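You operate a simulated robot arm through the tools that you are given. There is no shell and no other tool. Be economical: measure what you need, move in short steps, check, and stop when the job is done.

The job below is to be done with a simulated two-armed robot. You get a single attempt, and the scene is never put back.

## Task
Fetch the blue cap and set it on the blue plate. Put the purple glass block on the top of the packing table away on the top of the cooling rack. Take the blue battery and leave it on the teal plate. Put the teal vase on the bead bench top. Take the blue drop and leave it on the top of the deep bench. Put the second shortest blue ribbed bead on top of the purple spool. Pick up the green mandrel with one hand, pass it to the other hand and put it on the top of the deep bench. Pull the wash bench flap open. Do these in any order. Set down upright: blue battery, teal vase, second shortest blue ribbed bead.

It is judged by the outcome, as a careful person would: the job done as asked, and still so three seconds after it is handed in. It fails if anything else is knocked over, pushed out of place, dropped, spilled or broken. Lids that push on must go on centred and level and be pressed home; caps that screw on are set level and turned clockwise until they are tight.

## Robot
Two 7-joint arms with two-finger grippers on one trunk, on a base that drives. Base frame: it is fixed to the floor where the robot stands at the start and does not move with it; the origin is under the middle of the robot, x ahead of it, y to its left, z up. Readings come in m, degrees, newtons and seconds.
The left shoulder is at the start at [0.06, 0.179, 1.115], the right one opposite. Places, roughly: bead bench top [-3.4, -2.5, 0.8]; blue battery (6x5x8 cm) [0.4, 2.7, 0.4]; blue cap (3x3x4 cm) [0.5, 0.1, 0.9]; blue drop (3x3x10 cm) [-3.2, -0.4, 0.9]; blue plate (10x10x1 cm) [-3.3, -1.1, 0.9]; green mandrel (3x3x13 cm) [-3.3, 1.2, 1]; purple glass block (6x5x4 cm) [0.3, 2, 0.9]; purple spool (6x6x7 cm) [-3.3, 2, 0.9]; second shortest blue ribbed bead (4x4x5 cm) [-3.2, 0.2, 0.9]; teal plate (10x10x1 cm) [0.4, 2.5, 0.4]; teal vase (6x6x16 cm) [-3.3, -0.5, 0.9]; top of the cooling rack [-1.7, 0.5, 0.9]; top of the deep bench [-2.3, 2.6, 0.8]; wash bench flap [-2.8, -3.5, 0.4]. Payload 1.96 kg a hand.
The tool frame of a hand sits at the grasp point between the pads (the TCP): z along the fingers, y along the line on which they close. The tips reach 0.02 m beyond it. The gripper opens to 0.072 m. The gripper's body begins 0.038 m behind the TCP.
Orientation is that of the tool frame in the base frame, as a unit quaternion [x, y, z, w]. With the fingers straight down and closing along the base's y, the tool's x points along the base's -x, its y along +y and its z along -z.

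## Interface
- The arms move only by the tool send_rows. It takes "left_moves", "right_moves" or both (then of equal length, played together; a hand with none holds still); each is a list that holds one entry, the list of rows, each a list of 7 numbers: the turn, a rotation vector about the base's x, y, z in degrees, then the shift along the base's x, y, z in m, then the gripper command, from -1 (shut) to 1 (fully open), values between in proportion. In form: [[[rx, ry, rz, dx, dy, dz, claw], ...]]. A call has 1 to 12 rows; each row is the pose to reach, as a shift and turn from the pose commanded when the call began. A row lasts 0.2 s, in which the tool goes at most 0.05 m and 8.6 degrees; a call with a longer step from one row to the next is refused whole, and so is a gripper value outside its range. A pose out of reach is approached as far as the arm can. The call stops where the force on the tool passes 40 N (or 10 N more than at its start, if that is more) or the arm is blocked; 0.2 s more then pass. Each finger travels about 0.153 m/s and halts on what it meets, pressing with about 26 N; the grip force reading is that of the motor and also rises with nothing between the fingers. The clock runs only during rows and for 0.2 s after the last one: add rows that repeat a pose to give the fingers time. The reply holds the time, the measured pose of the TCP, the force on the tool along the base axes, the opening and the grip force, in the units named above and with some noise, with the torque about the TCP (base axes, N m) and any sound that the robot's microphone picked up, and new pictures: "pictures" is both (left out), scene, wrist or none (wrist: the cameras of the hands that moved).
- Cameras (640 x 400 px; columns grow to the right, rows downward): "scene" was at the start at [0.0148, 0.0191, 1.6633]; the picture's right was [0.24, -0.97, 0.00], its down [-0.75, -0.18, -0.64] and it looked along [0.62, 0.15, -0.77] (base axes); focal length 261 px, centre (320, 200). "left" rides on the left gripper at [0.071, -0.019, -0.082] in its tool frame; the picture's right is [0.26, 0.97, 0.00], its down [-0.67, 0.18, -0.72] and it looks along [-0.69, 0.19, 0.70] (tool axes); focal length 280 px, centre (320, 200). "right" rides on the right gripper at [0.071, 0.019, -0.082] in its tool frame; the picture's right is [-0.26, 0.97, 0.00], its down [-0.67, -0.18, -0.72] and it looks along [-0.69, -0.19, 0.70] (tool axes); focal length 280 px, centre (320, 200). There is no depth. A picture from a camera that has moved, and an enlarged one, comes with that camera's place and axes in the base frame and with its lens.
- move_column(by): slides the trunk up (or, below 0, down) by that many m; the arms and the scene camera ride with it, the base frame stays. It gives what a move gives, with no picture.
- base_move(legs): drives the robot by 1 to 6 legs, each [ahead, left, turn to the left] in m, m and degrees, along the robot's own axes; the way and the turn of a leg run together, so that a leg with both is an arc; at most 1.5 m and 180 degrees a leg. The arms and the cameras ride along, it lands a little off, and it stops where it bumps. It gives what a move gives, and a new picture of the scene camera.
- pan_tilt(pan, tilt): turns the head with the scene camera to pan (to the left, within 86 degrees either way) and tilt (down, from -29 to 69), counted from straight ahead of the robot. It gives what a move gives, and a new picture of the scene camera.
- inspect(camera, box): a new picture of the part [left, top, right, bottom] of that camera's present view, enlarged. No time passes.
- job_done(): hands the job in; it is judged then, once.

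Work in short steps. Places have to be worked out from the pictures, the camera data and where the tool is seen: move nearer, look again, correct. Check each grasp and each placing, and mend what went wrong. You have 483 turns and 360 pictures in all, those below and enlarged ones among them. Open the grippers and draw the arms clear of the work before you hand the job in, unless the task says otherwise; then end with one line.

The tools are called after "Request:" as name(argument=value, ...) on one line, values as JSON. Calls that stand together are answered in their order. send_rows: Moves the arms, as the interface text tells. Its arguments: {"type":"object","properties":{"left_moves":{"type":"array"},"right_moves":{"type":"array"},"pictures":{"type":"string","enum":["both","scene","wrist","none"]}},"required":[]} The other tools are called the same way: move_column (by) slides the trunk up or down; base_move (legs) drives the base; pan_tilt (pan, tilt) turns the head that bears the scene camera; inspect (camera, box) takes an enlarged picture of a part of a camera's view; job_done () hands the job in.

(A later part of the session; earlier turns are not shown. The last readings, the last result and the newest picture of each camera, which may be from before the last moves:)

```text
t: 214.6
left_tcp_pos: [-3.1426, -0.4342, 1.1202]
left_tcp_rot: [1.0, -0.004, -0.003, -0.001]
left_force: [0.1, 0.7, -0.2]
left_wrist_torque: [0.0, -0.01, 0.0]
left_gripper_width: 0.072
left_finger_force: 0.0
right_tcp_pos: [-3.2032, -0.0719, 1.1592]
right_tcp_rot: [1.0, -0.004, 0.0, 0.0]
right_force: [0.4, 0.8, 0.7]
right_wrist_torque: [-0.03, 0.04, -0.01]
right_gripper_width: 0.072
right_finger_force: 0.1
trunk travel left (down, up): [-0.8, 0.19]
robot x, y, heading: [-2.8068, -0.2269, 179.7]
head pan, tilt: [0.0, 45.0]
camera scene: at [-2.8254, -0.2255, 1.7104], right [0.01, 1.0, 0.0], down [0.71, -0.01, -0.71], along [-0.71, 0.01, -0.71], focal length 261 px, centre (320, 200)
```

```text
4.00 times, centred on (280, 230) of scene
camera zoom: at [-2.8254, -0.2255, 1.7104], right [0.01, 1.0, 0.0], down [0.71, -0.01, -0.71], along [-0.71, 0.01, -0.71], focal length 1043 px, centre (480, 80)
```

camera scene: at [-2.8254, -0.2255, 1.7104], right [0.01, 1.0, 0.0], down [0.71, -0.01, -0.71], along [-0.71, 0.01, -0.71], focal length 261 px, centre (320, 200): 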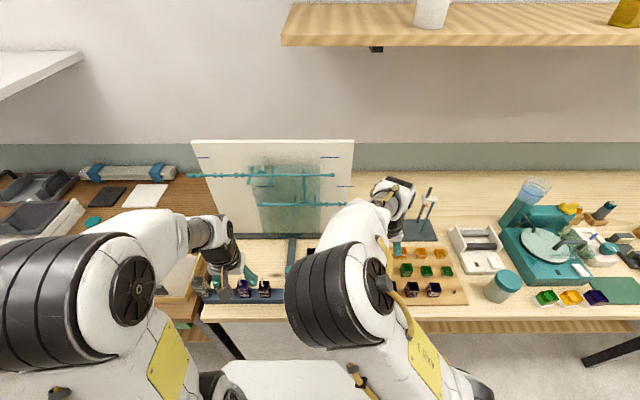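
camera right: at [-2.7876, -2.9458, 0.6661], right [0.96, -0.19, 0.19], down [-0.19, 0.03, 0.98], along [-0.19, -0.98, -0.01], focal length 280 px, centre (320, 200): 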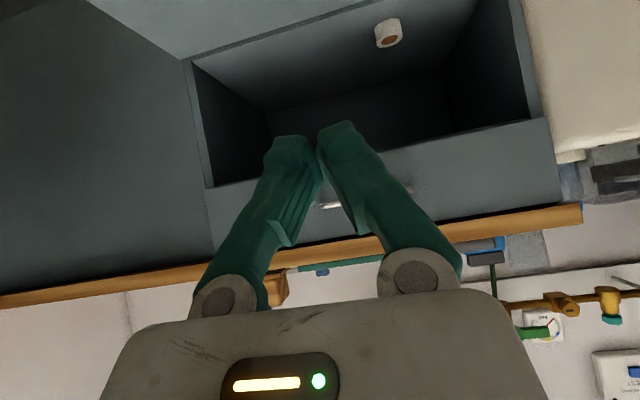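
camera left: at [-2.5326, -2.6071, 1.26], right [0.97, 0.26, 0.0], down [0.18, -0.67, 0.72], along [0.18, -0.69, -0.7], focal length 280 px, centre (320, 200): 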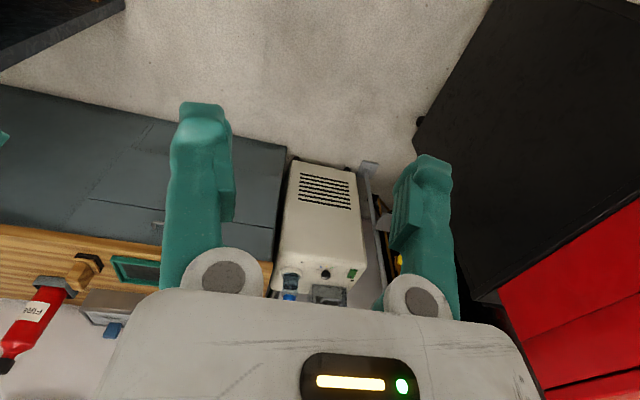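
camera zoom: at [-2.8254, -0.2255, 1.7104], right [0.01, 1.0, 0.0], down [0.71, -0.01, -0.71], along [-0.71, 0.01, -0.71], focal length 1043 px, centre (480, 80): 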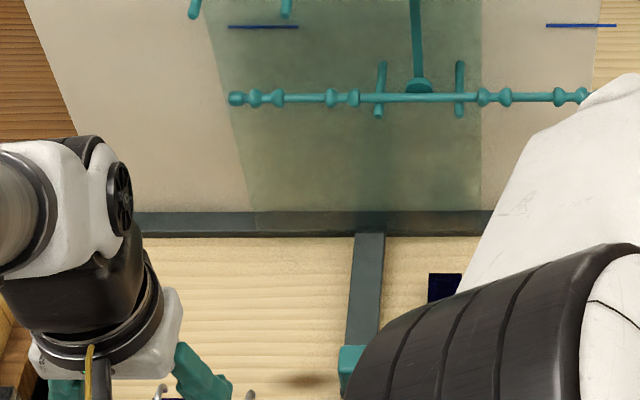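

Drop at [-3.221, -0.40]. I move above it with the fingers opened to ~50 mm, down to z≈1.02.

Request:
send_rows(left_moves=[[[0, 0, 0, -0.04, 0.017, 0, 0.39], [0, 0, 0, -0.0785, 0.034, 0, 0.39], [0, 0, 0, -0.0785, 0.034, -0.04, 0.39], [0, 0, 0, -0.0785, 0.034, -0.08, 0.39], [0, 0, 0, -0.0785, 0.034, -0.1, 0.39], [0, 0, 0, -0.0785, 0.034, -0.1, 0.39]]], pictures="wrist")

```text
t: 216.0
left_tcp_pos: [-3.2226, -0.3996, 1.0198]
left_tcp_rot: [1.0, -0.005, -0.003, -0.001]
left_force: [-0.9, -0.4, -0.1]
left_wrist_torque: [0.02, -0.02, -0.02]
left_gripper_width: 0.0497
left_finger_force: 0.0
right_tcp_pos: [-3.2045, -0.0724, 1.1584]
right_tcp_rot: [1.0, -0.003, 0.0, -0.001]
right_force: [0.7, -1.0, 0.8]
right_wrist_torque: [0.01, 0.02, -0.02]
right_gripper_width: 0.072
right_finger_force: 0.1
trunk travel left (down, up): [-0.8, 0.19]
robot x, y, heading: [-2.8029, -0.2304, 179.5]
head pan, tilt: [0.0, 45.0]
camera left: at [-3.1507, -0.3816, 1.0997], right [0.25, -0.97, 0.0], down [-0.67, -0.18, 0.72], along [-0.7, -0.18, -0.7], focal length 280 px, centre (320, 200)
```

left: 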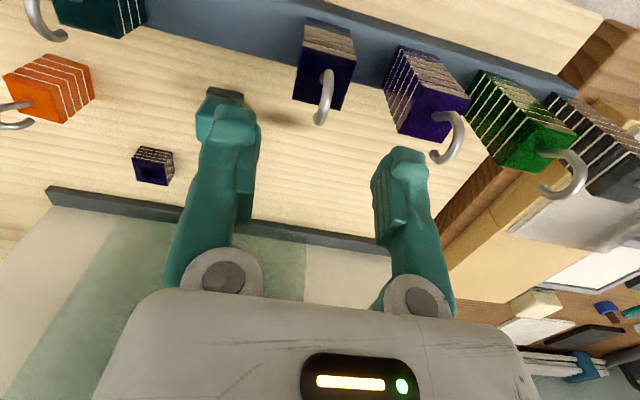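

Well aligned. The purple neighbour is close, so I narrow to ~44 mm and descend to z≈0.942.

Request:
send_rows(left_moves=[[[0, 0, 0, 0, 0.001, 0, 0.22], [0, 0, 0, 0, 0.001, -0.03, 0.22], [0, 0, 0, 0, 0.001, -0.055, 0.22], [0, 0, 0, 0, 0.001, -0.07, 0.22], [0, 0, 0, 0, 0.001, -0.078, 0.22], [0, 0, 0, 0, 0.001, -0.078, 0.22]]], pictures="wrist")

```text
t: 217.4
left_tcp_pos: [-3.2221, -0.3991, 0.9405]
left_tcp_rot: [1.0, -0.005, -0.003, -0.001]
left_force: [0.0, -0.2, 0.3]
left_wrist_torque: [-0.02, -0.02, -0.01]
left_gripper_width: 0.0439
left_finger_force: 0.0
right_tcp_pos: [-3.2035, -0.072, 1.1586]
right_tcp_rot: [1.0, -0.003, 0.0, 0.0]
right_force: [0.3, -0.8, -0.3]
right_wrist_torque: [0.0, 0.05, -0.01]
right_gripper_width: 0.0721
right_finger_force: 0.0
trunk travel left (down, up): [-0.8, 0.19]
robot x, y, heading: [-2.8046, -0.224, 179.8]
head pan, tilt: [0.0, 45.0]
camera left: at [-3.1505, -0.3804, 1.0213], right [0.25, -0.97, 0.0], down [-0.67, -0.18, 0.72], along [-0.7, -0.18, -0.7], focal length 280 px, centre (320, 200)
```

left: 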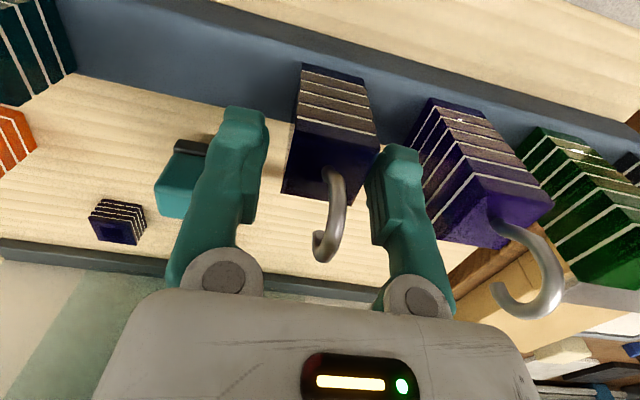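

Drop between the fingers, slightly to the right. I nudge 3 mm, lower 6 mm, and close.

Request:
send_rows(left_moves=[[[0, 0, 0, 0, -0.003, 0, 0.22], [0, 0, 0, 0, -0.003, -0.006, 0.22], [0, 0, 0, 0, -0.003, -0.006, 0], [0, 0, 0, 0, -0.003, -0.006, -1], [0, 0, 0, 0, -0.003, -0.006, -1], [0, 0, 0, 0, -0.003, 0.01, -1], [0, 0, 0, 0, -0.003, 0.03, -1]]], pictures="wrist")

```text
t: 219.0
left_tcp_pos: [-3.2219, -0.4007, 0.9726]
left_tcp_rot: [1.0, -0.004, -0.002, -0.001]
left_force: [0.2, 0.4, -0.7]
left_wrist_torque: [-0.02, -0.01, -0.03]
left_gripper_width: 0.0288
left_finger_force: 26.0
right_tcp_pos: [-3.2032, -0.0718, 1.159]
right_tcp_rot: [1.0, -0.004, 0.0, 0.0]
right_force: [-0.9, 1.3, -0.8]
right_wrist_torque: [-0.01, -0.01, 0.02]
right_gripper_width: 0.072
right_finger_force: 0.0
trunk travel left (down, up): [-0.8, 0.19]
robot x, y, heading: [-2.8041, -0.2256, 179.6]
head pan, tilt: [0.0, 45.0]
camera left: at [-3.1497, -0.3826, 1.0519], right [0.25, -0.97, 0.0], down [-0.67, -0.18, 0.72], along [-0.69, -0.18, -0.7], focal length 280 px, centre (320, 200)
```

left: 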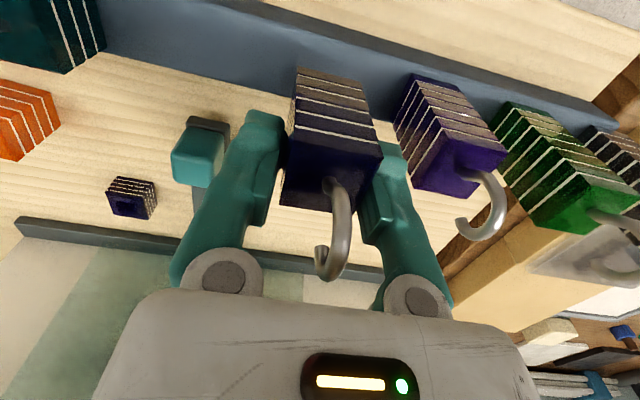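

The blue drop is held. I raise it, back off 0.25 m and strafe right to view the bead tray.

Request:
send_rows(left_moves=[[[0, 0, 0, 0, 0, 0.04, -1], [0, 0, 0, 0.02, -0.01, 0.08, -1], [0, 0, 0, 0.04, -0.02, 0.12, -1], [0, 0, 0, 0.06, -0.03, 0.15, -1]]], pictures="none")

Request:
base_move(legs=[[-0.25, 0, 0], [0, -0.55, 0]])

Request:
pan_tilt(pan=12, tilt=45)

Request:
inspect(camera="left", box=[0, 0, 640, 400])

```text
t: 220.0
left_tcp_pos: [-3.1605, -0.4321, 1.1219]
left_tcp_rot: [1.0, -0.005, -0.002, -0.002]
left_force: [0.2, 0.7, -1.1]
left_wrist_torque: [-0.01, 0.01, -0.01]
left_gripper_width: 0.0291
left_finger_force: 25.8
right_tcp_pos: [-3.2031, -0.0731, 1.1588]
right_tcp_rot: [1.0, -0.003, 0.001, 0.0]
right_force: [0.1, 0.1, -0.3]
right_wrist_torque: [-0.02, 0.01, 0.0]
right_gripper_width: 0.0721
right_finger_force: 0.1
trunk travel left (down, up): [-0.8, 0.19]
robot x, y, heading: [-2.8036, -0.2273, 179.6]
head pan, tilt: [0.0, 45.0]
```

```text
t: 224.5
left_tcp_pos: [-2.909, 0.1063, 1.1215]
left_tcp_rot: [1.0, -0.001, -0.003, 0.0]
left_force: [-0.6, -0.6, -0.8]
left_wrist_torque: [0.06, -0.01, 0.01]
left_gripper_width: 0.0288
left_finger_force: 26.3
right_tcp_pos: [-2.9513, 0.4655, 1.159]
right_tcp_rot: [1.0, -0.002, 0.001, 0.0]
right_force: [-1.3, -0.1, 0.2]
right_wrist_torque: [0.02, 0.02, -0.01]
right_gripper_width: 0.0721
right_finger_force: 0.0
trunk travel left (down, up): [-0.8, 0.19]
robot x, y, heading: [-2.554, 0.3132, 180.0]
head pan, tilt: [0.0, 45.0]
camera scene: at [-2.5732, 0.3138, 1.7104], right [0.0, 1.0, 0.0], down [0.71, 0.0, -0.71], along [-0.71, 0.0, -0.71], focal length 261 px, centre (320, 200)
```

scene: 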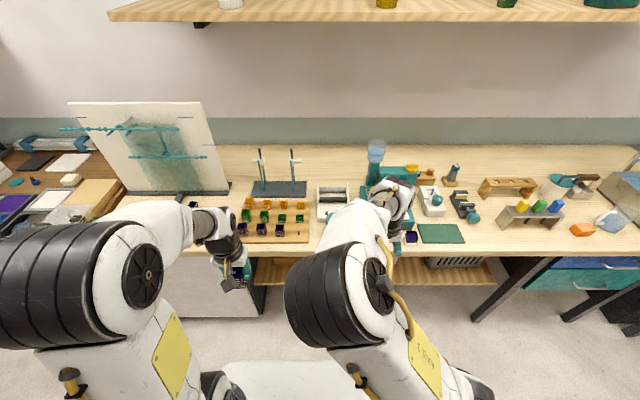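

```text
t: 225.3
left_tcp_pos: [-2.9092, 0.1069, 1.1208]
left_tcp_rot: [1.0, -0.002, -0.003, 0.0]
left_force: [-0.1, 0.5, -1.1]
left_wrist_torque: [-0.01, 0.01, 0.01]
left_gripper_width: 0.0288
left_finger_force: 26.4
right_tcp_pos: [-2.9507, 0.4659, 1.1584]
right_tcp_rot: [1.0, -0.001, 0.0, 0.0]
right_force: [-0.1, 0.4, -0.8]
right_wrist_torque: [0.01, -0.01, -0.03]
right_gripper_width: 0.0723
right_finger_force: 0.0
trunk travel left (down, up): [-0.8, 0.19]
robot x, y, heading: [-2.5492, 0.314, 179.8]
head pan, tilt: [12.0, 45.0]
camera scene: at [-2.5714, 0.2981, 1.7104], right [-0.21, 0.98, 0.0], down [0.69, 0.14, -0.71], along [-0.69, -0.15, -0.71], focal length 261 px, centre (320, 200)
```

scene: 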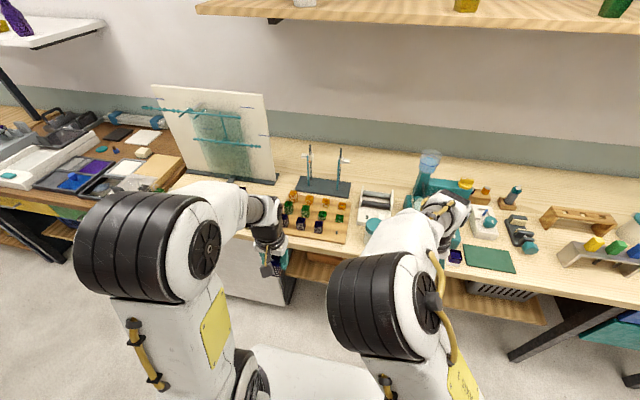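

```text
1.00 times, centred on (320, 200) of left (not enlarged: the box is as wide or as high as the picture)
camera zoom: at [-2.837, 0.1258, 1.2018], right [0.26, -0.97, 0.0], down [-0.67, -0.18, 0.72], along [-0.69, -0.18, -0.7], focal length 280 px, centre (320, 200)
```

zoom: 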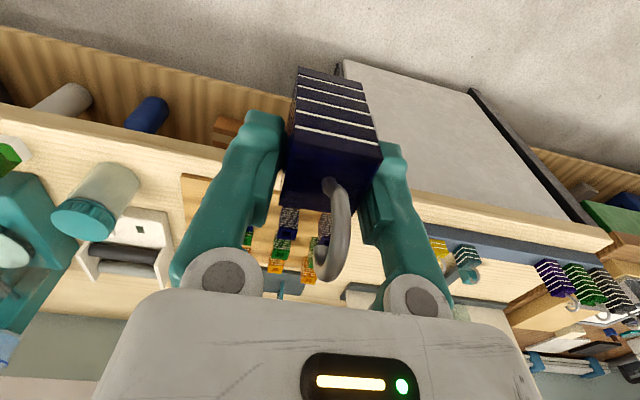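

I zoom on the bead tray.

Request:
inspect(camera="scene", box=[262, 180, 362, 243])

```text
6.35 times, centred on (312, 212) of scene
camera zoom: at [-2.5714, 0.2981, 1.7104], right [-0.21, 0.98, 0.0], down [0.69, 0.14, -0.71], along [-0.69, -0.15, -0.71], focal length 1656 px, centre (371, 127)
```

zoom: 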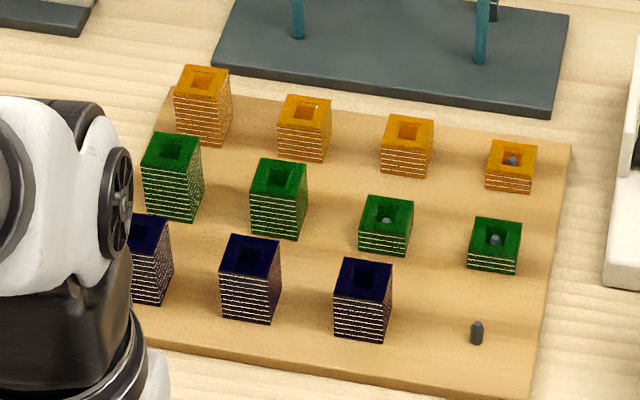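

Blue row: three beads remain on pegs (the shortest is loose elsewhere), so the right one at about [-3.207, 0.154] is the second shortest and fits the given place. I position the right hand over it.

Request:
base_move(legs=[[0, 0.312, 0], [0.255, 0, 0]])

Request:
inspect(camera="right", box=[0, 0, 640, 400])

```text
t: 228.8
left_tcp_pos: [-3.1636, -0.2045, 1.122]
left_tcp_rot: [1.0, -0.002, -0.003, -0.001]
left_force: [-0.6, 0.2, -1.1]
left_wrist_torque: [0.02, 0.01, -0.01]
left_gripper_width: 0.0291
left_finger_force: 25.9
right_tcp_pos: [-3.2072, 0.156, 1.1586]
right_tcp_rot: [1.0, 0.0, 0.002, 0.0]
right_force: [-0.6, 0.0, -0.2]
right_wrist_torque: [0.0, 0.0, -0.02]
right_gripper_width: 0.0719
right_finger_force: 0.1
trunk travel left (down, up): [-0.8, 0.19]
robot x, y, heading: [-2.8072, 0.0085, 179.9]
head pan, tilt: [12.0, 45.0]
camera scene: at [-2.8265, -0.0117, 1.7104], right [-0.21, 0.98, 0.0], down [0.69, 0.15, -0.71], along [-0.69, -0.15, -0.71], focal length 261 px, centre (320, 200)
```

scene: 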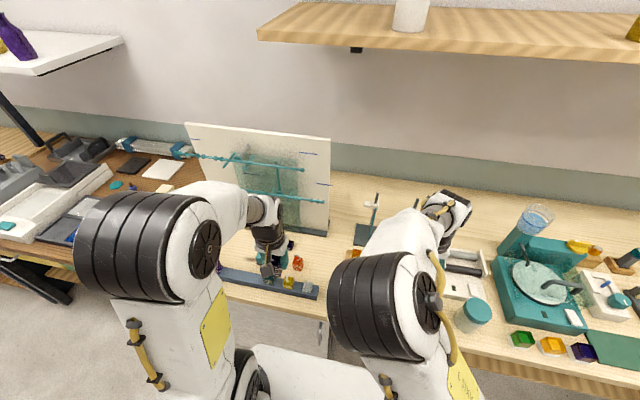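

```text
1.00 times, centred on (320, 200) of right (not enlarged: the box is as wide or as high as the picture)
camera zoom: at [-3.136, 0.1352, 1.2393], right [-0.26, -0.96, 0.0], down [-0.67, 0.18, 0.72], along [-0.69, 0.19, -0.7], focal length 280 px, centre (320, 200)
```

zoom: 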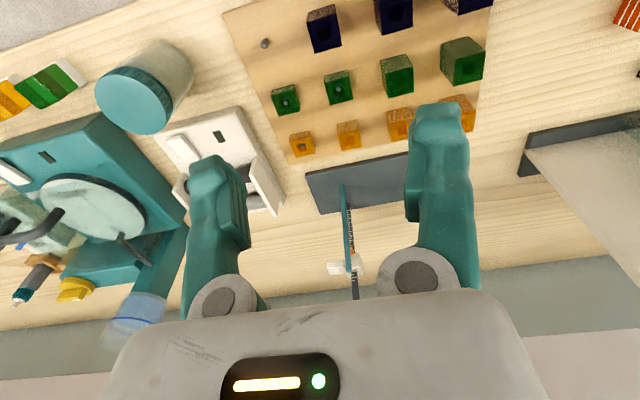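

Bead at about [-3.216, 0.154]. I descend the right hand to z≈1.0 with ~60 mm opening and look.

Request:
send_rows(right_moves=[[[0, 0, 0, -0.008, -0.002, -0.04, 0.67], [0, 0, 0, -0.008, -0.002, -0.08, 0.67], [0, 0, 0, -0.008, -0.002, -0.12, 0.67], [0, 0, 0, -0.008, -0.002, -0.155, 0.67], [0, 0, 0, -0.008, -0.002, -0.155, 0.67]]], pictures="wrist")

```text
t: 230.0
left_tcp_pos: [-3.1651, -0.203, 1.1217]
left_tcp_rot: [1.0, -0.002, -0.002, -0.001]
left_force: [0.6, 0.6, -1.1]
left_wrist_torque: [-0.02, -0.02, -0.01]
left_gripper_width: 0.0292
left_finger_force: 25.7
right_tcp_pos: [-3.2154, 0.1533, 1.0027]
right_tcp_rot: [1.0, -0.001, 0.0, 0.0]
right_force: [-0.6, 1.1, -0.5]
right_wrist_torque: [-0.04, -0.01, 0.01]
right_gripper_width: 0.0601
right_finger_force: 0.3
trunk travel left (down, up): [-0.8, 0.19]
robot x, y, heading: [-2.8093, 0.0053, 179.7]
head pan, tilt: [12.0, 45.0]
camera right: at [-3.1435, 0.1325, 1.0836], right [-0.26, -0.96, 0.0], down [-0.67, 0.18, 0.71], along [-0.69, 0.19, -0.7], focal length 280 px, centre (320, 200)
```

right: 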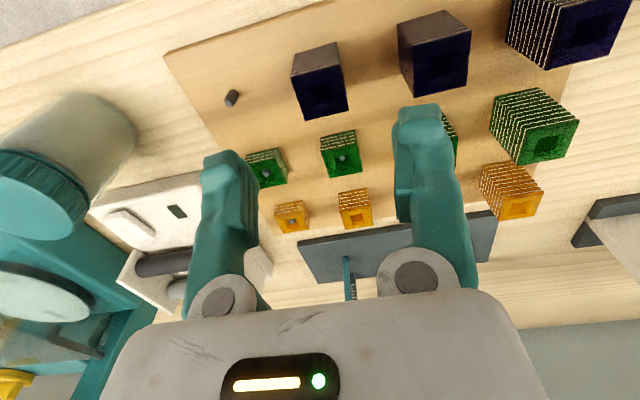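

Bead centre [-3.219, 0.151]. I descend to z≈0.9 and close.

Request:
send_rows(right_moves=[[[0, 0, 0, -0.004, -0.002, -0.03, 0.67], [0, 0, 0, -0.004, -0.002, -0.06, 0.67], [0, 0, 0, -0.004, -0.002, -0.085, 0.67], [0, 0, 0, -0.004, -0.002, -0.102, 0.67], [0, 0, 0, -0.004, -0.002, -0.102, 0.67]]], pictures="wrist")

```text
t: 231.2
left_tcp_pos: [-3.1638, -0.2031, 1.1219]
left_tcp_rot: [1.0, 0.0, -0.002, -0.002]
left_force: [-0.4, 0.1, -0.8]
left_wrist_torque: [0.01, 0.02, 0.02]
left_gripper_width: 0.0291
left_finger_force: 26.9
right_tcp_pos: [-3.22, 0.1516, 0.901]
right_tcp_rot: [1.0, -0.001, 0.0, 0.001]
right_force: [-0.2, -0.8, 0.5]
right_wrist_torque: [0.01, 0.01, -0.01]
right_gripper_width: 0.0601
right_finger_force: 0.1
trunk travel left (down, up): [-0.8, 0.19]
robot x, y, heading: [-2.8114, 0.008, 179.8]
head pan, tilt: [12.0, 45.0]
camera right: at [-3.1486, 0.1309, 0.9818], right [-0.26, -0.96, 0.0], down [-0.67, 0.18, 0.71], along [-0.69, 0.19, -0.7], focal length 280 px, centre (320, 200)
```

right: 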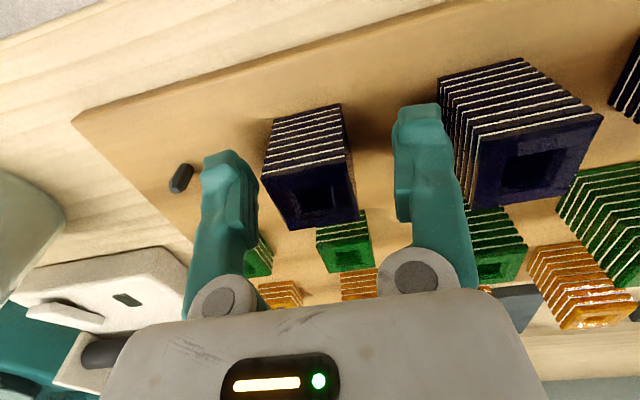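

Bead between the fingers. I close and lift straight off the peg.

Request:
send_rows(right_moves=[[[0, 0, 0, 0, 0.002, 0, 0.3], [0, 0, 0, 0, 0.002, 0, 0], [0, 0, 0, 0, 0.002, 0, -1], [0, 0, 0, 0, 0.002, 0, -1], [0, 0, 0, 0, 0.002, 0.015, -1], [0, 0, 0, 0, 0.002, 0.03, -1], [0, 0, 0, 0, 0.002, 0.06, -1], [0, 0, 0, 0, 0.002, 0.1, -1], [0, 0, 0, 0, 0.002, 0.14, -1]]], pictures="wrist")

```text
t: 233.2
left_tcp_pos: [-3.1639, -0.2035, 1.1217]
left_tcp_rot: [1.0, -0.001, -0.003, -0.001]
left_force: [0.3, 0.6, -1.9]
left_wrist_torque: [-0.02, -0.02, 0.02]
left_gripper_width: 0.0291
left_finger_force: 25.9
right_tcp_pos: [-3.2192, 0.1545, 1.0424]
right_tcp_rot: [1.0, 0.0, 0.001, 0.0]
right_force: [1.0, 0.0, -0.4]
right_wrist_torque: [-0.02, 0.06, -0.01]
right_gripper_width: 0.0309
right_finger_force: 25.7
trunk travel left (down, up): [-0.8, 0.19]
robot x, y, heading: [-2.8056, 0.0042, 179.9]
head pan, tilt: [12.0, 45.0]
camera right: at [-3.1483, 0.1333, 1.1229], right [-0.26, -0.96, 0.0], down [-0.68, 0.18, 0.71], along [-0.69, 0.19, -0.7], focal length 280 px, centre (320, 200)
```

right: 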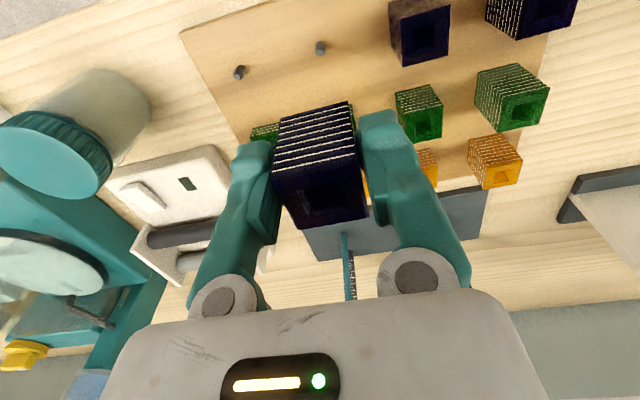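

Held (31 mm wide). The listed size is 4×4×5 cm, so before going on I compare this bead with its neighbours.

Request:
inspect(camera="right", box=[220, 0, 600, 240])

Request:
pan_tilt(pan=-5, tilt=50)

```text
1.67 times, centred on (410, 120) of right
camera zoom: at [-3.1483, 0.1333, 1.1229], right [-0.26, -0.96, 0.0], down [-0.68, 0.18, 0.71], along [-0.69, 0.19, -0.7], focal length 467 px, centre (170, 333)
```

zoom: 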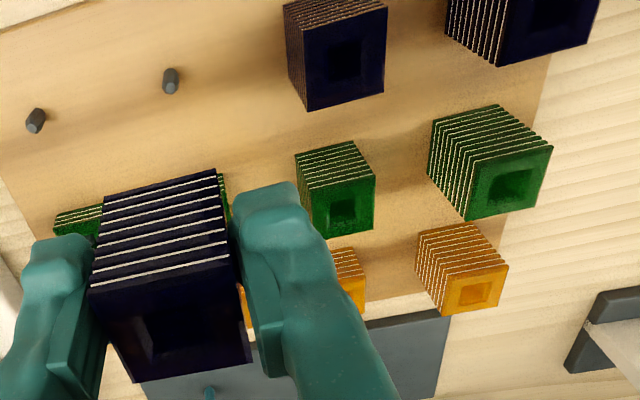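

```text
t: 234.0
left_tcp_pos: [-3.1654, -0.2029, 1.1212]
left_tcp_rot: [1.0, 0.0, -0.001, -0.002]
left_force: [0.0, 0.3, -1.1]
left_wrist_torque: [0.03, -0.02, 0.01]
left_gripper_width: 0.029
left_finger_force: 25.8
right_tcp_pos: [-3.2216, 0.154, 1.0408]
right_tcp_rot: [1.0, 0.0, 0.0, 0.0]
right_force: [0.2, 1.1, -0.8]
right_wrist_torque: [-0.02, -0.02, 0.0]
right_gripper_width: 0.0309
right_finger_force: 25.7
trunk travel left (down, up): [-0.8, 0.19]
robot x, y, heading: [-2.8059, 0.0033, 180.5]
head pan, tilt: [-5.0, 50.0]
camera scene: at [-2.8251, 0.0119, 1.7035], right [0.09, 1.0, 0.0], down [0.76, -0.07, -0.64], along [-0.64, 0.06, -0.77], focal length 261 px, centre (320, 200)
```

scene: 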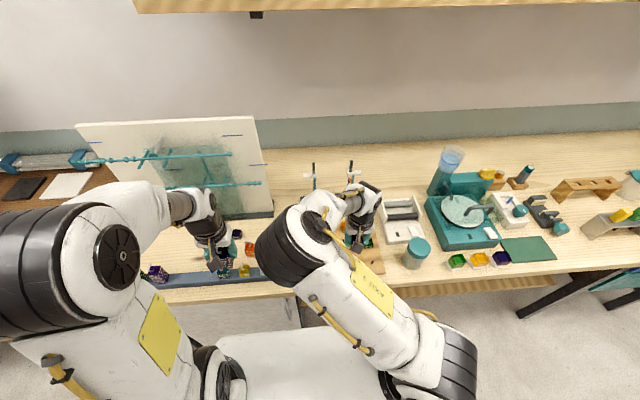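

All blue beads have the same cross-section; by place this is the right one (the loose short one being shortest). I raise it, back off and strafe right toward the spool.

Request:
send_rows(right_moves=[[[0, 0, 0, 0, 0, 0.04, -1], [0, 0, 0, 0, 0, 0.08, -1], [0, 0, 0, 0, 0, 0.11, -1]]], pictures="none")

Request:
base_move(legs=[[-0.28, 0, 0], [0, -1.5, 0]])

Request:
pan_tilt(pan=-10, tilt=40)

```text
t: 234.8
left_tcp_pos: [-3.1648, -0.2042, 1.1218]
left_tcp_rot: [1.0, -0.001, -0.003, -0.001]
left_force: [0.6, 0.1, -0.9]
left_wrist_torque: [0.0, 0.01, 0.02]
left_gripper_width: 0.0289
left_finger_force: 25.6
right_tcp_pos: [-3.22, 0.153, 1.1511]
right_tcp_rot: [1.0, -0.001, 0.001, 0.0]
right_force: [-0.6, 0.3, -0.6]
right_wrist_torque: [-0.02, -0.05, -0.04]
right_gripper_width: 0.0308
right_finger_force: 26.4
trunk travel left (down, up): [-0.8, 0.19]
robot x, y, heading: [-2.8061, 0.0057, 180.1]
head pan, tilt: [-5.0, 50.0]
```

```text
t: 243.8
left_tcp_pos: [-2.8884, 1.2913, 1.1211]
left_tcp_rot: [1.0, -0.001, -0.003, 0.0]
left_force: [0.1, 0.2, -1.8]
left_wrist_torque: [0.0, 0.03, 0.01]
left_gripper_width: 0.0291
left_finger_force: 26.0
right_tcp_pos: [-2.9443, 1.6489, 1.15]
right_tcp_rot: [1.0, 0.0, 0.001, 0.0]
right_force: [1.4, 0.8, -0.9]
right_wrist_torque: [-0.02, 0.02, 0.0]
right_gripper_width: 0.0309
right_finger_force: 26.0
trunk travel left (down, up): [-0.8, 0.19]
robot x, y, heading: [-2.5305, 1.4979, 180.1]
head pan, tilt: [-5.0, 50.0]
camera scene: at [-2.5487, 1.507, 1.7035], right [0.09, 1.0, 0.0], down [0.76, -0.07, -0.64], along [-0.64, 0.06, -0.77], focal length 261 px, centre (320, 200)
```

scene: 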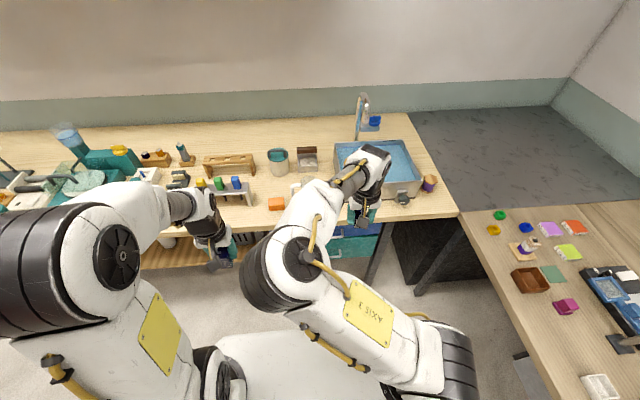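

```text
t: 244.5
left_tcp_pos: [-2.8884, 1.2923, 1.1212]
left_tcp_rot: [1.0, 0.0, -0.001, -0.001]
left_force: [0.1, -0.7, -1.3]
left_wrist_torque: [-0.05, 0.03, -0.03]
left_gripper_width: 0.0289
left_finger_force: 26.0
right_tcp_pos: [-2.9435, 1.6478, 1.1505]
right_tcp_rot: [1.0, 0.0, 0.001, -0.001]
right_force: [0.2, -0.2, -0.7]
right_wrist_torque: [-0.05, -0.02, -0.02]
right_gripper_width: 0.0309
right_finger_force: 25.6
trunk travel left (down, up): [-0.8, 0.19]
robot x, y, heading: [-2.533, 1.5002, 180.0]
head pan, tilt: [-10.0, 40.0]
camera scene: at [-2.5557, 1.5154, 1.7176], right [0.17, 0.98, 0.0], down [0.63, -0.11, -0.77], along [-0.75, 0.13, -0.64], focal length 261 px, centre (320, 200)
```

scene: 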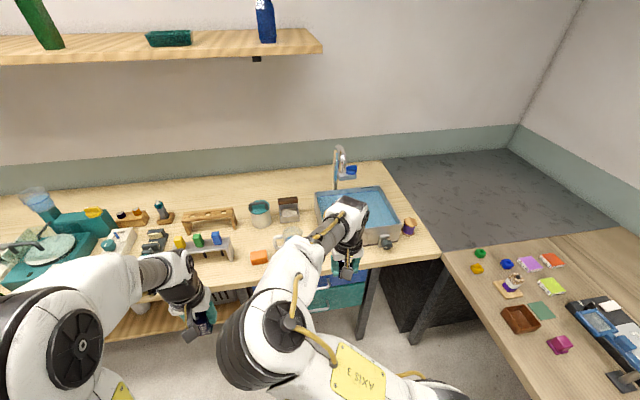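

The spool stands right of the sink at (408,227). I zoom on it and on the deep bench.

Request:
inspect(camera="scene", box=[340, 180, 460, 255])

Request:
inspect(camera="scene", box=[420, 210, 640, 400])

```text
5.33 times, centred on (400, 218) of scene
camera zoom: at [-2.5557, 1.5154, 1.7176], right [0.17, 0.98, 0.0], down [0.63, -0.11, -0.77], along [-0.75, 0.13, -0.64], focal length 1391 px, centre (-107, 107)
```

zoom: 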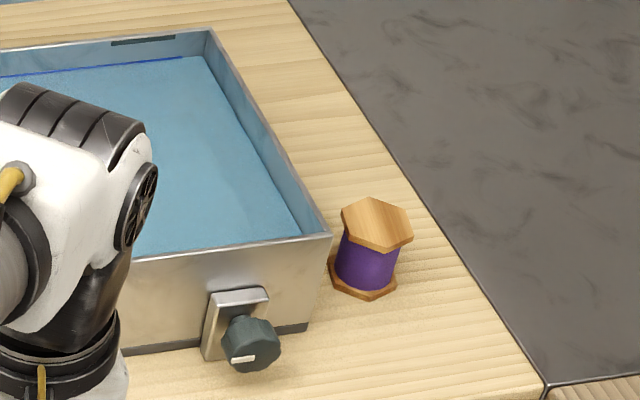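

```text
2.11 times, centred on (530, 305) of scene
camera zoom: at [-2.5557, 1.5154, 1.7176], right [0.17, 0.98, 0.0], down [0.63, -0.11, -0.77], along [-0.75, 0.13, -0.64], focal length 549 px, centre (-122, -21)
```

zoom: 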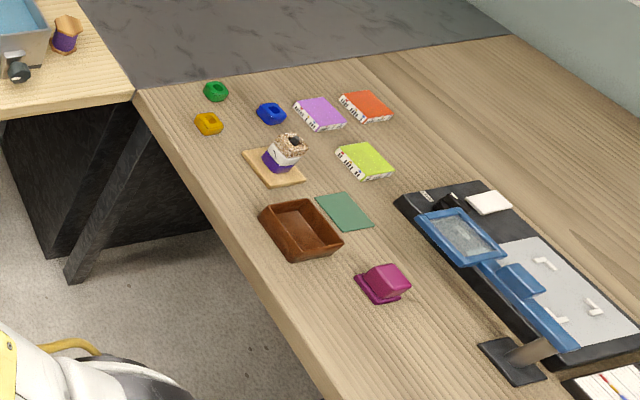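

Spool top centre about [-3.28, 2.039], top z≈0.92. I strafe right 0.2 m and drive ahead 0.29 m.

Request:
base_move(legs=[[0, -0.2, 0], [0.29, 0, 0]])

Request:
pan_tilt(pan=-30, tilt=48)

Request:
inspect(camera="right", box=[0, 0, 640, 400])

```text
t: 247.7
left_tcp_pos: [-3.1775, 1.4954, 1.122]
left_tcp_rot: [1.0, -0.002, -0.003, 0.0]
left_force: [0.8, -0.7, -1.3]
left_wrist_torque: [0.0, -0.01, 0.01]
left_gripper_width: 0.0289
left_finger_force: 26.3
right_tcp_pos: [-3.2325, 1.8513, 1.1498]
right_tcp_rot: [1.0, -0.001, 0.0, 0.0]
right_force: [-0.3, 0.5, -1.2]
right_wrist_torque: [0.0, 0.01, 0.01]
right_gripper_width: 0.0311
right_finger_force: 26.1
trunk travel left (down, up): [-0.8, 0.19]
robot x, y, heading: [-2.8192, 1.7024, 180.0]
head pan, tilt: [-10.0, 40.0]
camera scene: at [-2.8444, 1.718, 1.7177], right [0.17, 0.98, 0.0], down [0.63, -0.11, -0.77], along [-0.75, 0.13, -0.64], focal length 261 px, centre (320, 200)
```

scene: 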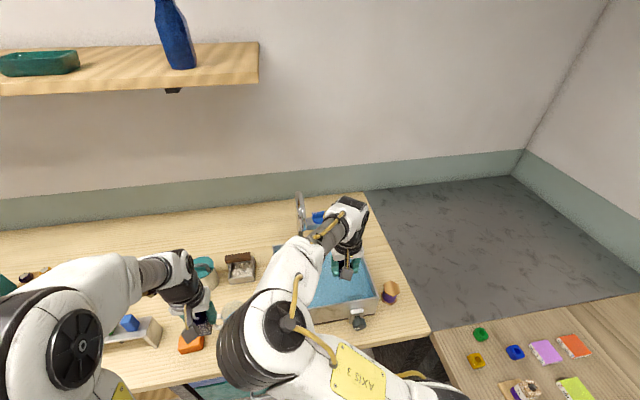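

```text
t: 248.5
left_tcp_pos: [-3.179, 1.4955, 1.1216]
left_tcp_rot: [1.0, -0.001, -0.002, -0.002]
left_force: [-0.7, -0.4, -0.5]
left_wrist_torque: [0.02, 0.0, 0.01]
left_gripper_width: 0.0291
left_finger_force: 25.8
right_tcp_pos: [-3.2343, 1.8513, 1.1505]
right_tcp_rot: [1.0, -0.001, 0.001, 0.0]
right_force: [0.1, 0.4, -0.3]
right_wrist_torque: [-0.02, 0.02, 0.01]
right_gripper_width: 0.0308
right_finger_force: 26.2
trunk travel left (down, up): [-0.8, 0.19]
robot x, y, heading: [-2.8216, 1.7043, 179.8]
head pan, tilt: [-30.0, 48.0]
camera scene: at [-2.8302, 1.7427, 1.7062], right [0.5, 0.87, 0.0], down [0.64, -0.37, -0.67], along [-0.58, 0.34, -0.74], focal length 261 px, centre (320, 200)
```

scene: 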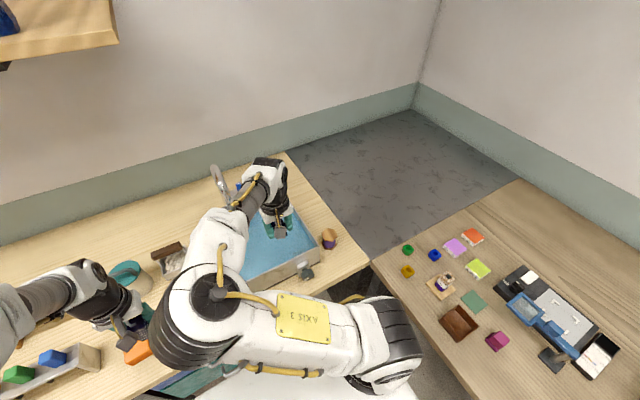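

```text
1.00 times, centred on (320, 200) of right (not enlarged: the box is as wide or as high as the picture)
camera zoom: at [-3.1626, 1.8311, 1.2317], right [-0.26, -0.96, 0.0], down [-0.67, 0.18, 0.71], along [-0.69, 0.19, -0.7], focal length 280 px, centre (320, 200)
```

zoom: 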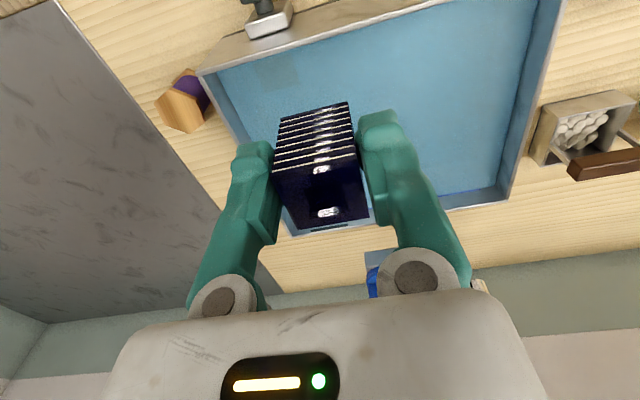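

Both views: spool top at [-3.279, 2.042]. I move the bead over it at height, then lower to z≈1.02.

Request:
send_rows(right_moves=[[[0, 0, 0, -0.01, 0.045, 0, -1], [0, 0, 0, -0.02, 0.09, 0, -1], [0, 0, 0, -0.03, 0.135, 0, -1], [0, 0, 0, -0.045, 0.18, 0, -1], [0, 0, 0, -0.045, 0.19, -0.04, -1], [0, 0, 0, -0.045, 0.19, -0.08, -1], [0, 0, 0, -0.045, 0.19, -0.12, -1], [0, 0, 0, -0.045, 0.19, -0.13, -1], [0, 0, 0, -0.045, 0.19, -0.13, -1]]])

```text
t: 250.5
left_tcp_pos: [-3.1794, 1.4948, 1.1212]
left_tcp_rot: [1.0, -0.001, -0.002, 0.0]
left_force: [-0.2, 0.5, 0.2]
left_wrist_torque: [-0.02, 0.02, 0.03]
left_gripper_width: 0.0289
left_finger_force: 25.6
right_tcp_pos: [-3.2778, 2.043, 1.0198]
right_tcp_rot: [1.0, -0.001, 0.001, 0.0]
right_force: [0.2, -0.6, -1.7]
right_wrist_torque: [-0.01, -0.01, 0.01]
right_gripper_width: 0.031
right_finger_force: 26.2
trunk travel left (down, up): [-0.8, 0.19]
robot x, y, heading: [-2.8213, 1.7007, 179.8]
head pan, tilt: [-30.0, 48.0]
camera scene: at [-2.83, 1.743, 1.7062], right [0.5, 0.87, 0.0], down [0.64, -0.37, -0.67], along [-0.58, 0.34, -0.74], focal length 261 px, centre (320, 200)
camera right: at [-3.207, 2.0219, 1.1012], right [-0.26, -0.96, 0.0], down [-0.67, 0.18, 0.71], along [-0.69, 0.19, -0.7], focal length 280 px, centre (320, 200)
```

scene: 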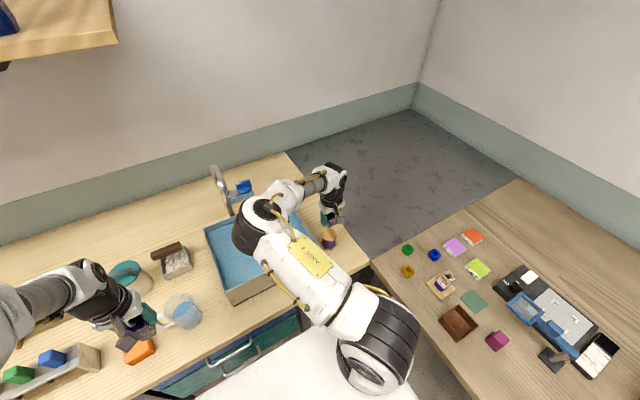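
right: 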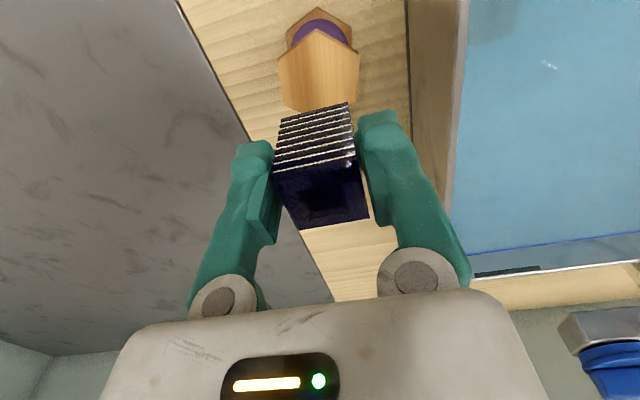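

Aligned within a few mm. I lower slowly toward contact (expected TCP z ≈0.955).

Request:
send_rows(right_moves=[[[0, 0, 0, 0.003, -0.001, -0.02, -1], [0, 0, 0, 0.003, -0.001, -0.04, -1], [0, 0, 0, 0.003, -0.001, -0.05, -1], [0, 0, 0, 0.003, -0.001, -0.055, -1], [0, 0, 0, 0.003, -0.001, -0.055, -1]]], pictures="wrist")

```text
t: 251.7
left_tcp_pos: [-3.1793, 1.4951, 1.1205]
left_tcp_rot: [1.0, -0.002, -0.002, -0.001]
left_force: [0.1, 0.8, -1.2]
left_wrist_torque: [-0.06, 0.01, 0.01]
left_gripper_width: 0.0291
left_finger_force: 26.0
right_tcp_pos: [-3.2772, 2.0411, 0.9657]
right_tcp_rot: [1.0, 0.0, 0.0, 0.0]
right_force: [0.2, 0.6, -0.2]
right_wrist_torque: [0.0, -0.01, 0.02]
right_gripper_width: 0.031
right_finger_force: 25.8
trunk travel left (down, up): [-0.8, 0.19]
robot x, y, heading: [-2.8219, 1.7048, 180.1]
head pan, tilt: [-30.0, 48.0]
camera right: at [-3.2046, 2.0201, 1.0467], right [-0.26, -0.96, 0.0], down [-0.67, 0.18, 0.71], along [-0.69, 0.19, -0.7], focal length 280 px, centre (320, 200)
```

right: 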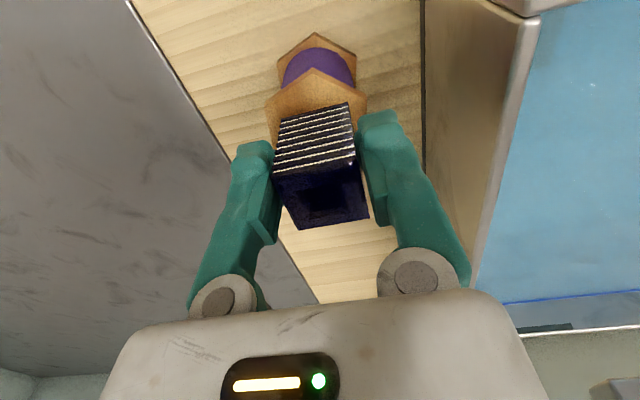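

Bead is centred over the hex top. Lowering in 2–3 mm steps.

Request:
send_rows(right_moves=[[[0, 0, 0, 0, -0.001, -0.003, -1], [0, 0, 0, 0, -0.001, -0.006, -1], [0, 0, 0, 0, -0.001, -0.009, -1], [0, 0, 0, 0, -0.001, -0.011, -1]]], pictures="none")

```text
t: 252.7
left_tcp_pos: [-3.1788, 1.496, 1.1208]
left_tcp_rot: [1.0, -0.002, -0.001, -0.001]
left_force: [0.1, 0.2, -1.9]
left_wrist_torque: [0.02, 0.04, 0.01]
left_gripper_width: 0.0289
left_finger_force: 26.4
right_tcp_pos: [-3.2762, 2.0409, 0.955]
right_tcp_rot: [1.0, -0.001, 0.002, 0.0]
right_force: [0.7, 1.1, -1.0]
right_wrist_torque: [-0.03, -0.03, 0.01]
right_gripper_width: 0.0308
right_finger_force: 26.0
trunk travel left (down, up): [-0.8, 0.19]
robot x, y, heading: [-2.8182, 1.7014, 179.9]
head pan, tilt: [-30.0, 48.0]
```

No contact at 0.955 yet; continue in small steps.

Request:
send_rows(right_moves=[[[0, 0, 0, -0.001, 0, -0.002, -1], [0, 0, 0, -0.001, 0, -0.004, -1], [0, 0, 0, -0.001, 0, -0.006, -1], [0, 0, 0, -0.001, 0, -0.008, -1]]], pictures="wrist")

```text
t: 253.7
left_tcp_pos: [-3.1772, 1.4946, 1.1221]
left_tcp_rot: [1.0, -0.002, -0.002, -0.001]
left_force: [0.0, -0.2, -1.0]
left_wrist_torque: [-0.02, 0.0, -0.03]
left_gripper_width: 0.029
left_finger_force: 26.1
right_tcp_pos: [-3.2769, 2.04, 0.9491]
right_tcp_rot: [1.0, -0.001, -0.002, 0.0]
right_force: [-1.9, 2.7, 19.8]
right_wrist_torque: [0.05, 0.04, 0.0]
right_gripper_width: 0.0309
right_finger_force: 26.2
trunk travel left (down, up): [-0.8, 0.19]
robot x, y, heading: [-2.8208, 1.705, 179.9]
head pan, tilt: [-30.0, 48.0]
camera right: at [-3.2042, 2.0188, 1.0291], right [-0.26, -0.96, 0.0], down [-0.67, 0.18, 0.72], along [-0.69, 0.19, -0.7], focal length 280 px, centre (320, 200)
```

right: 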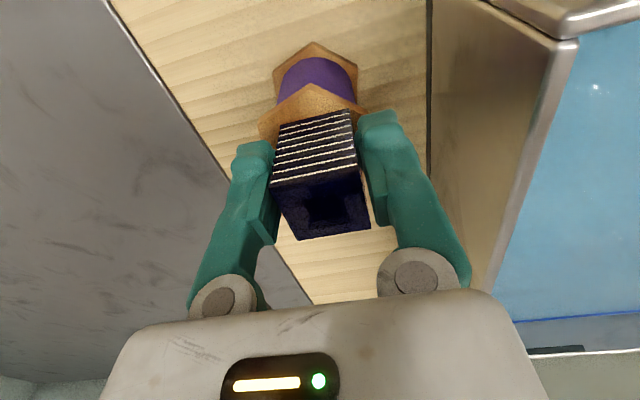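

Contact at 20 N. I ease off 1.5 mm, open modestly, and rise.

Request:
send_rows(right_moves=[[[0, 0, 0, 0, 0, 0.0015, -1], [0, 0, 0, 0, 0, 0.002, -0.05], [0, 0, 0, 0, 0, 0.002, 0.2], [0, 0, 0, 0, 0, 0.002, 0.35], [0, 0, 0, 0, 0, 0.03, 0.35], [0, 0, 0, 0, 0, 0.07, 0.35], [0, 0, 0, 0, 0, 0.11, 0.35]]])

```text
t: 255.3
left_tcp_pos: [-3.1772, 1.4948, 1.1222]
left_tcp_rot: [1.0, -0.002, -0.002, -0.001]
left_force: [0.2, -0.2, -1.6]
left_wrist_torque: [0.01, 0.03, -0.01]
left_gripper_width: 0.029
left_finger_force: 26.1
right_tcp_pos: [-3.2754, 2.0398, 1.0572]
right_tcp_rot: [1.0, -0.001, 0.001, 0.0]
right_force: [0.2, -0.7, 0.2]
right_wrist_torque: [-0.01, 0.01, 0.0]
right_gripper_width: 0.0485
right_finger_force: 0.0
trunk travel left (down, up): [-0.8, 0.19]
robot x, y, heading: [-2.8221, 1.7011, 179.9]
head pan, tilt: [-30.0, 48.0]
camera scene: at [-2.8293, 1.7424, 1.7062], right [0.5, 0.87, 0.0], down [0.64, -0.37, -0.67], along [-0.58, 0.34, -0.74], focal length 261 px, centre (320, 200)
camera right: at [-3.2041, 2.0189, 1.1389], right [-0.26, -0.96, 0.0], down [-0.67, 0.18, 0.71], along [-0.69, 0.19, -0.7], focal length 280 px, centre (320, 200)
```

scene: 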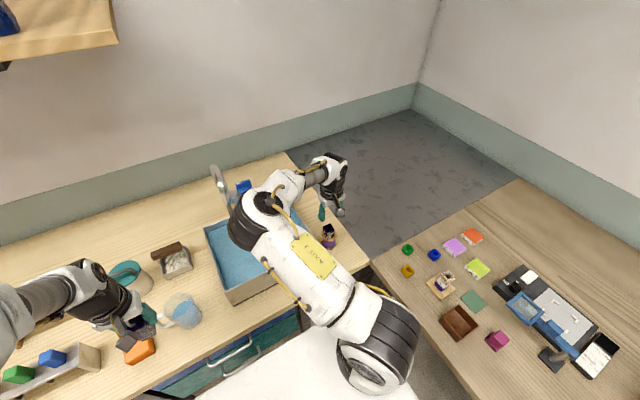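
right: 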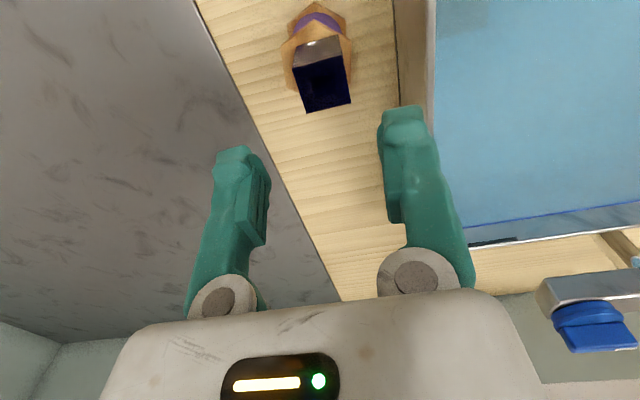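

Bead stands on the spool. I bring the right hand back, reverse, and turn to face the deep bench.

Request:
send_rows(right_moves=[[[0, 0, 0, 0, 0, 0.045, 0.35], [0, 0, 0, 0, 0, 0.09, 0.35], [0, 0, 0, 0.01, -0.045, 0.09, 0.6], [0, 0, 0, 0.02, -0.09, 0.09, 1], [0, 0, 0, 0.03, -0.135, 0.09, 1], [0, 0, 0, 0.045, -0.18, 0.09, 1]]], pictures="none")

Request:
base_move(legs=[[-0.37, 0, 0], [0, 0.18, 0], [0, 0, -90]])

Request:
pan_tilt(pan=0, tilt=40)

```text
t: 256.7
left_tcp_pos: [-3.1765, 1.4929, 1.1211]
left_tcp_rot: [1.0, -0.002, -0.002, -0.001]
left_force: [0.4, 0.0, -1.3]
left_wrist_torque: [-0.01, 0.03, -0.03]
left_gripper_width: 0.0294
left_finger_force: 26.1
right_tcp_pos: [-3.2296, 1.8576, 1.1479]
right_tcp_rot: [1.0, -0.001, 0.0, -0.001]
right_force: [-0.6, -0.2, -0.4]
right_wrist_torque: [0.0, 0.03, 0.0]
right_gripper_width: 0.072
right_finger_force: 0.0
trunk travel left (down, up): [-0.8, 0.19]
robot x, y, heading: [-2.8219, 1.7029, 179.8]
head pan, tilt: [-30.0, 48.0]
```

```text
t: 264.0
left_tcp_pos: [-2.6591, 1.8794, 1.1218]
left_tcp_rot: [-0.707, 0.708, 0.001, 0.002]
left_force: [0.2, -0.8, -1.6]
left_wrist_torque: [0.01, 0.01, 0.0]
left_gripper_width: 0.0291
left_finger_force: 26.3
right_tcp_pos: [-2.2939, 1.9343, 1.147]
right_tcp_rot: [0.707, -0.707, 0.001, 0.001]
right_force: [-1.1, 0.0, -0.8]
right_wrist_torque: [0.02, 0.0, 0.02]
right_gripper_width: 0.0721
right_finger_force: 0.0
trunk travel left (down, up): [-0.8, 0.19]
robot x, y, heading: [-2.4497, 1.5234, 89.9]
head pan, tilt: [-30.0, 48.0]
camera scene: at [-2.4112, 1.5323, 1.7062], right [0.87, -0.5, 0.0], down [-0.37, -0.64, -0.67], along [0.33, 0.58, -0.74], focal length 261 px, centre (320, 200)
```

scene: 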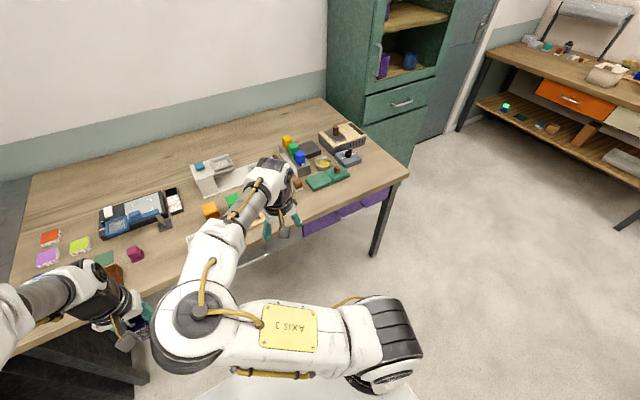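

```text
t: 265.0
left_tcp_pos: [-2.6587, 1.8801, 1.1216]
left_tcp_rot: [-0.706, 0.708, 0.0, 0.002]
left_force: [0.1, 0.0, -1.8]
left_wrist_torque: [0.0, 0.02, 0.01]
left_gripper_width: 0.0288
left_finger_force: 25.8
right_tcp_pos: [-2.2937, 1.9331, 1.1472]
right_tcp_rot: [0.707, -0.707, 0.001, 0.001]
right_force: [-0.3, -0.5, -0.3]
right_wrist_torque: [-0.02, 0.01, -0.04]
right_gripper_width: 0.0721
right_finger_force: 0.0
trunk travel left (down, up): [-0.8, 0.19]
robot x, y, heading: [-2.4511, 1.5217, 90.0]
head pan, tilt: [0.0, 40.0]
camera scene: at [-2.4504, 1.5491, 1.7176], right [1.0, 0.0, 0.0], down [0.0, -0.64, -0.77], along [0.0, 0.77, -0.64], focal length 261 px, centre (320, 200)
```

scene: 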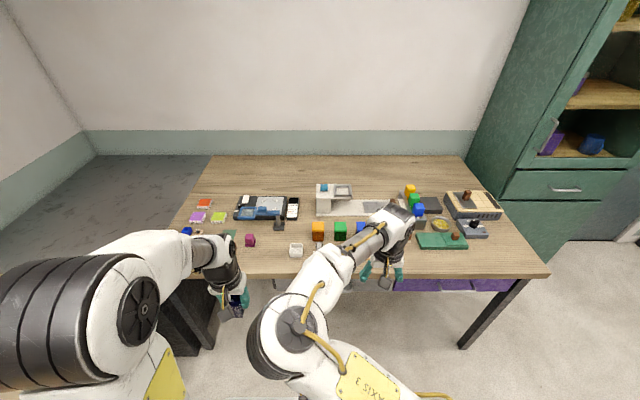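

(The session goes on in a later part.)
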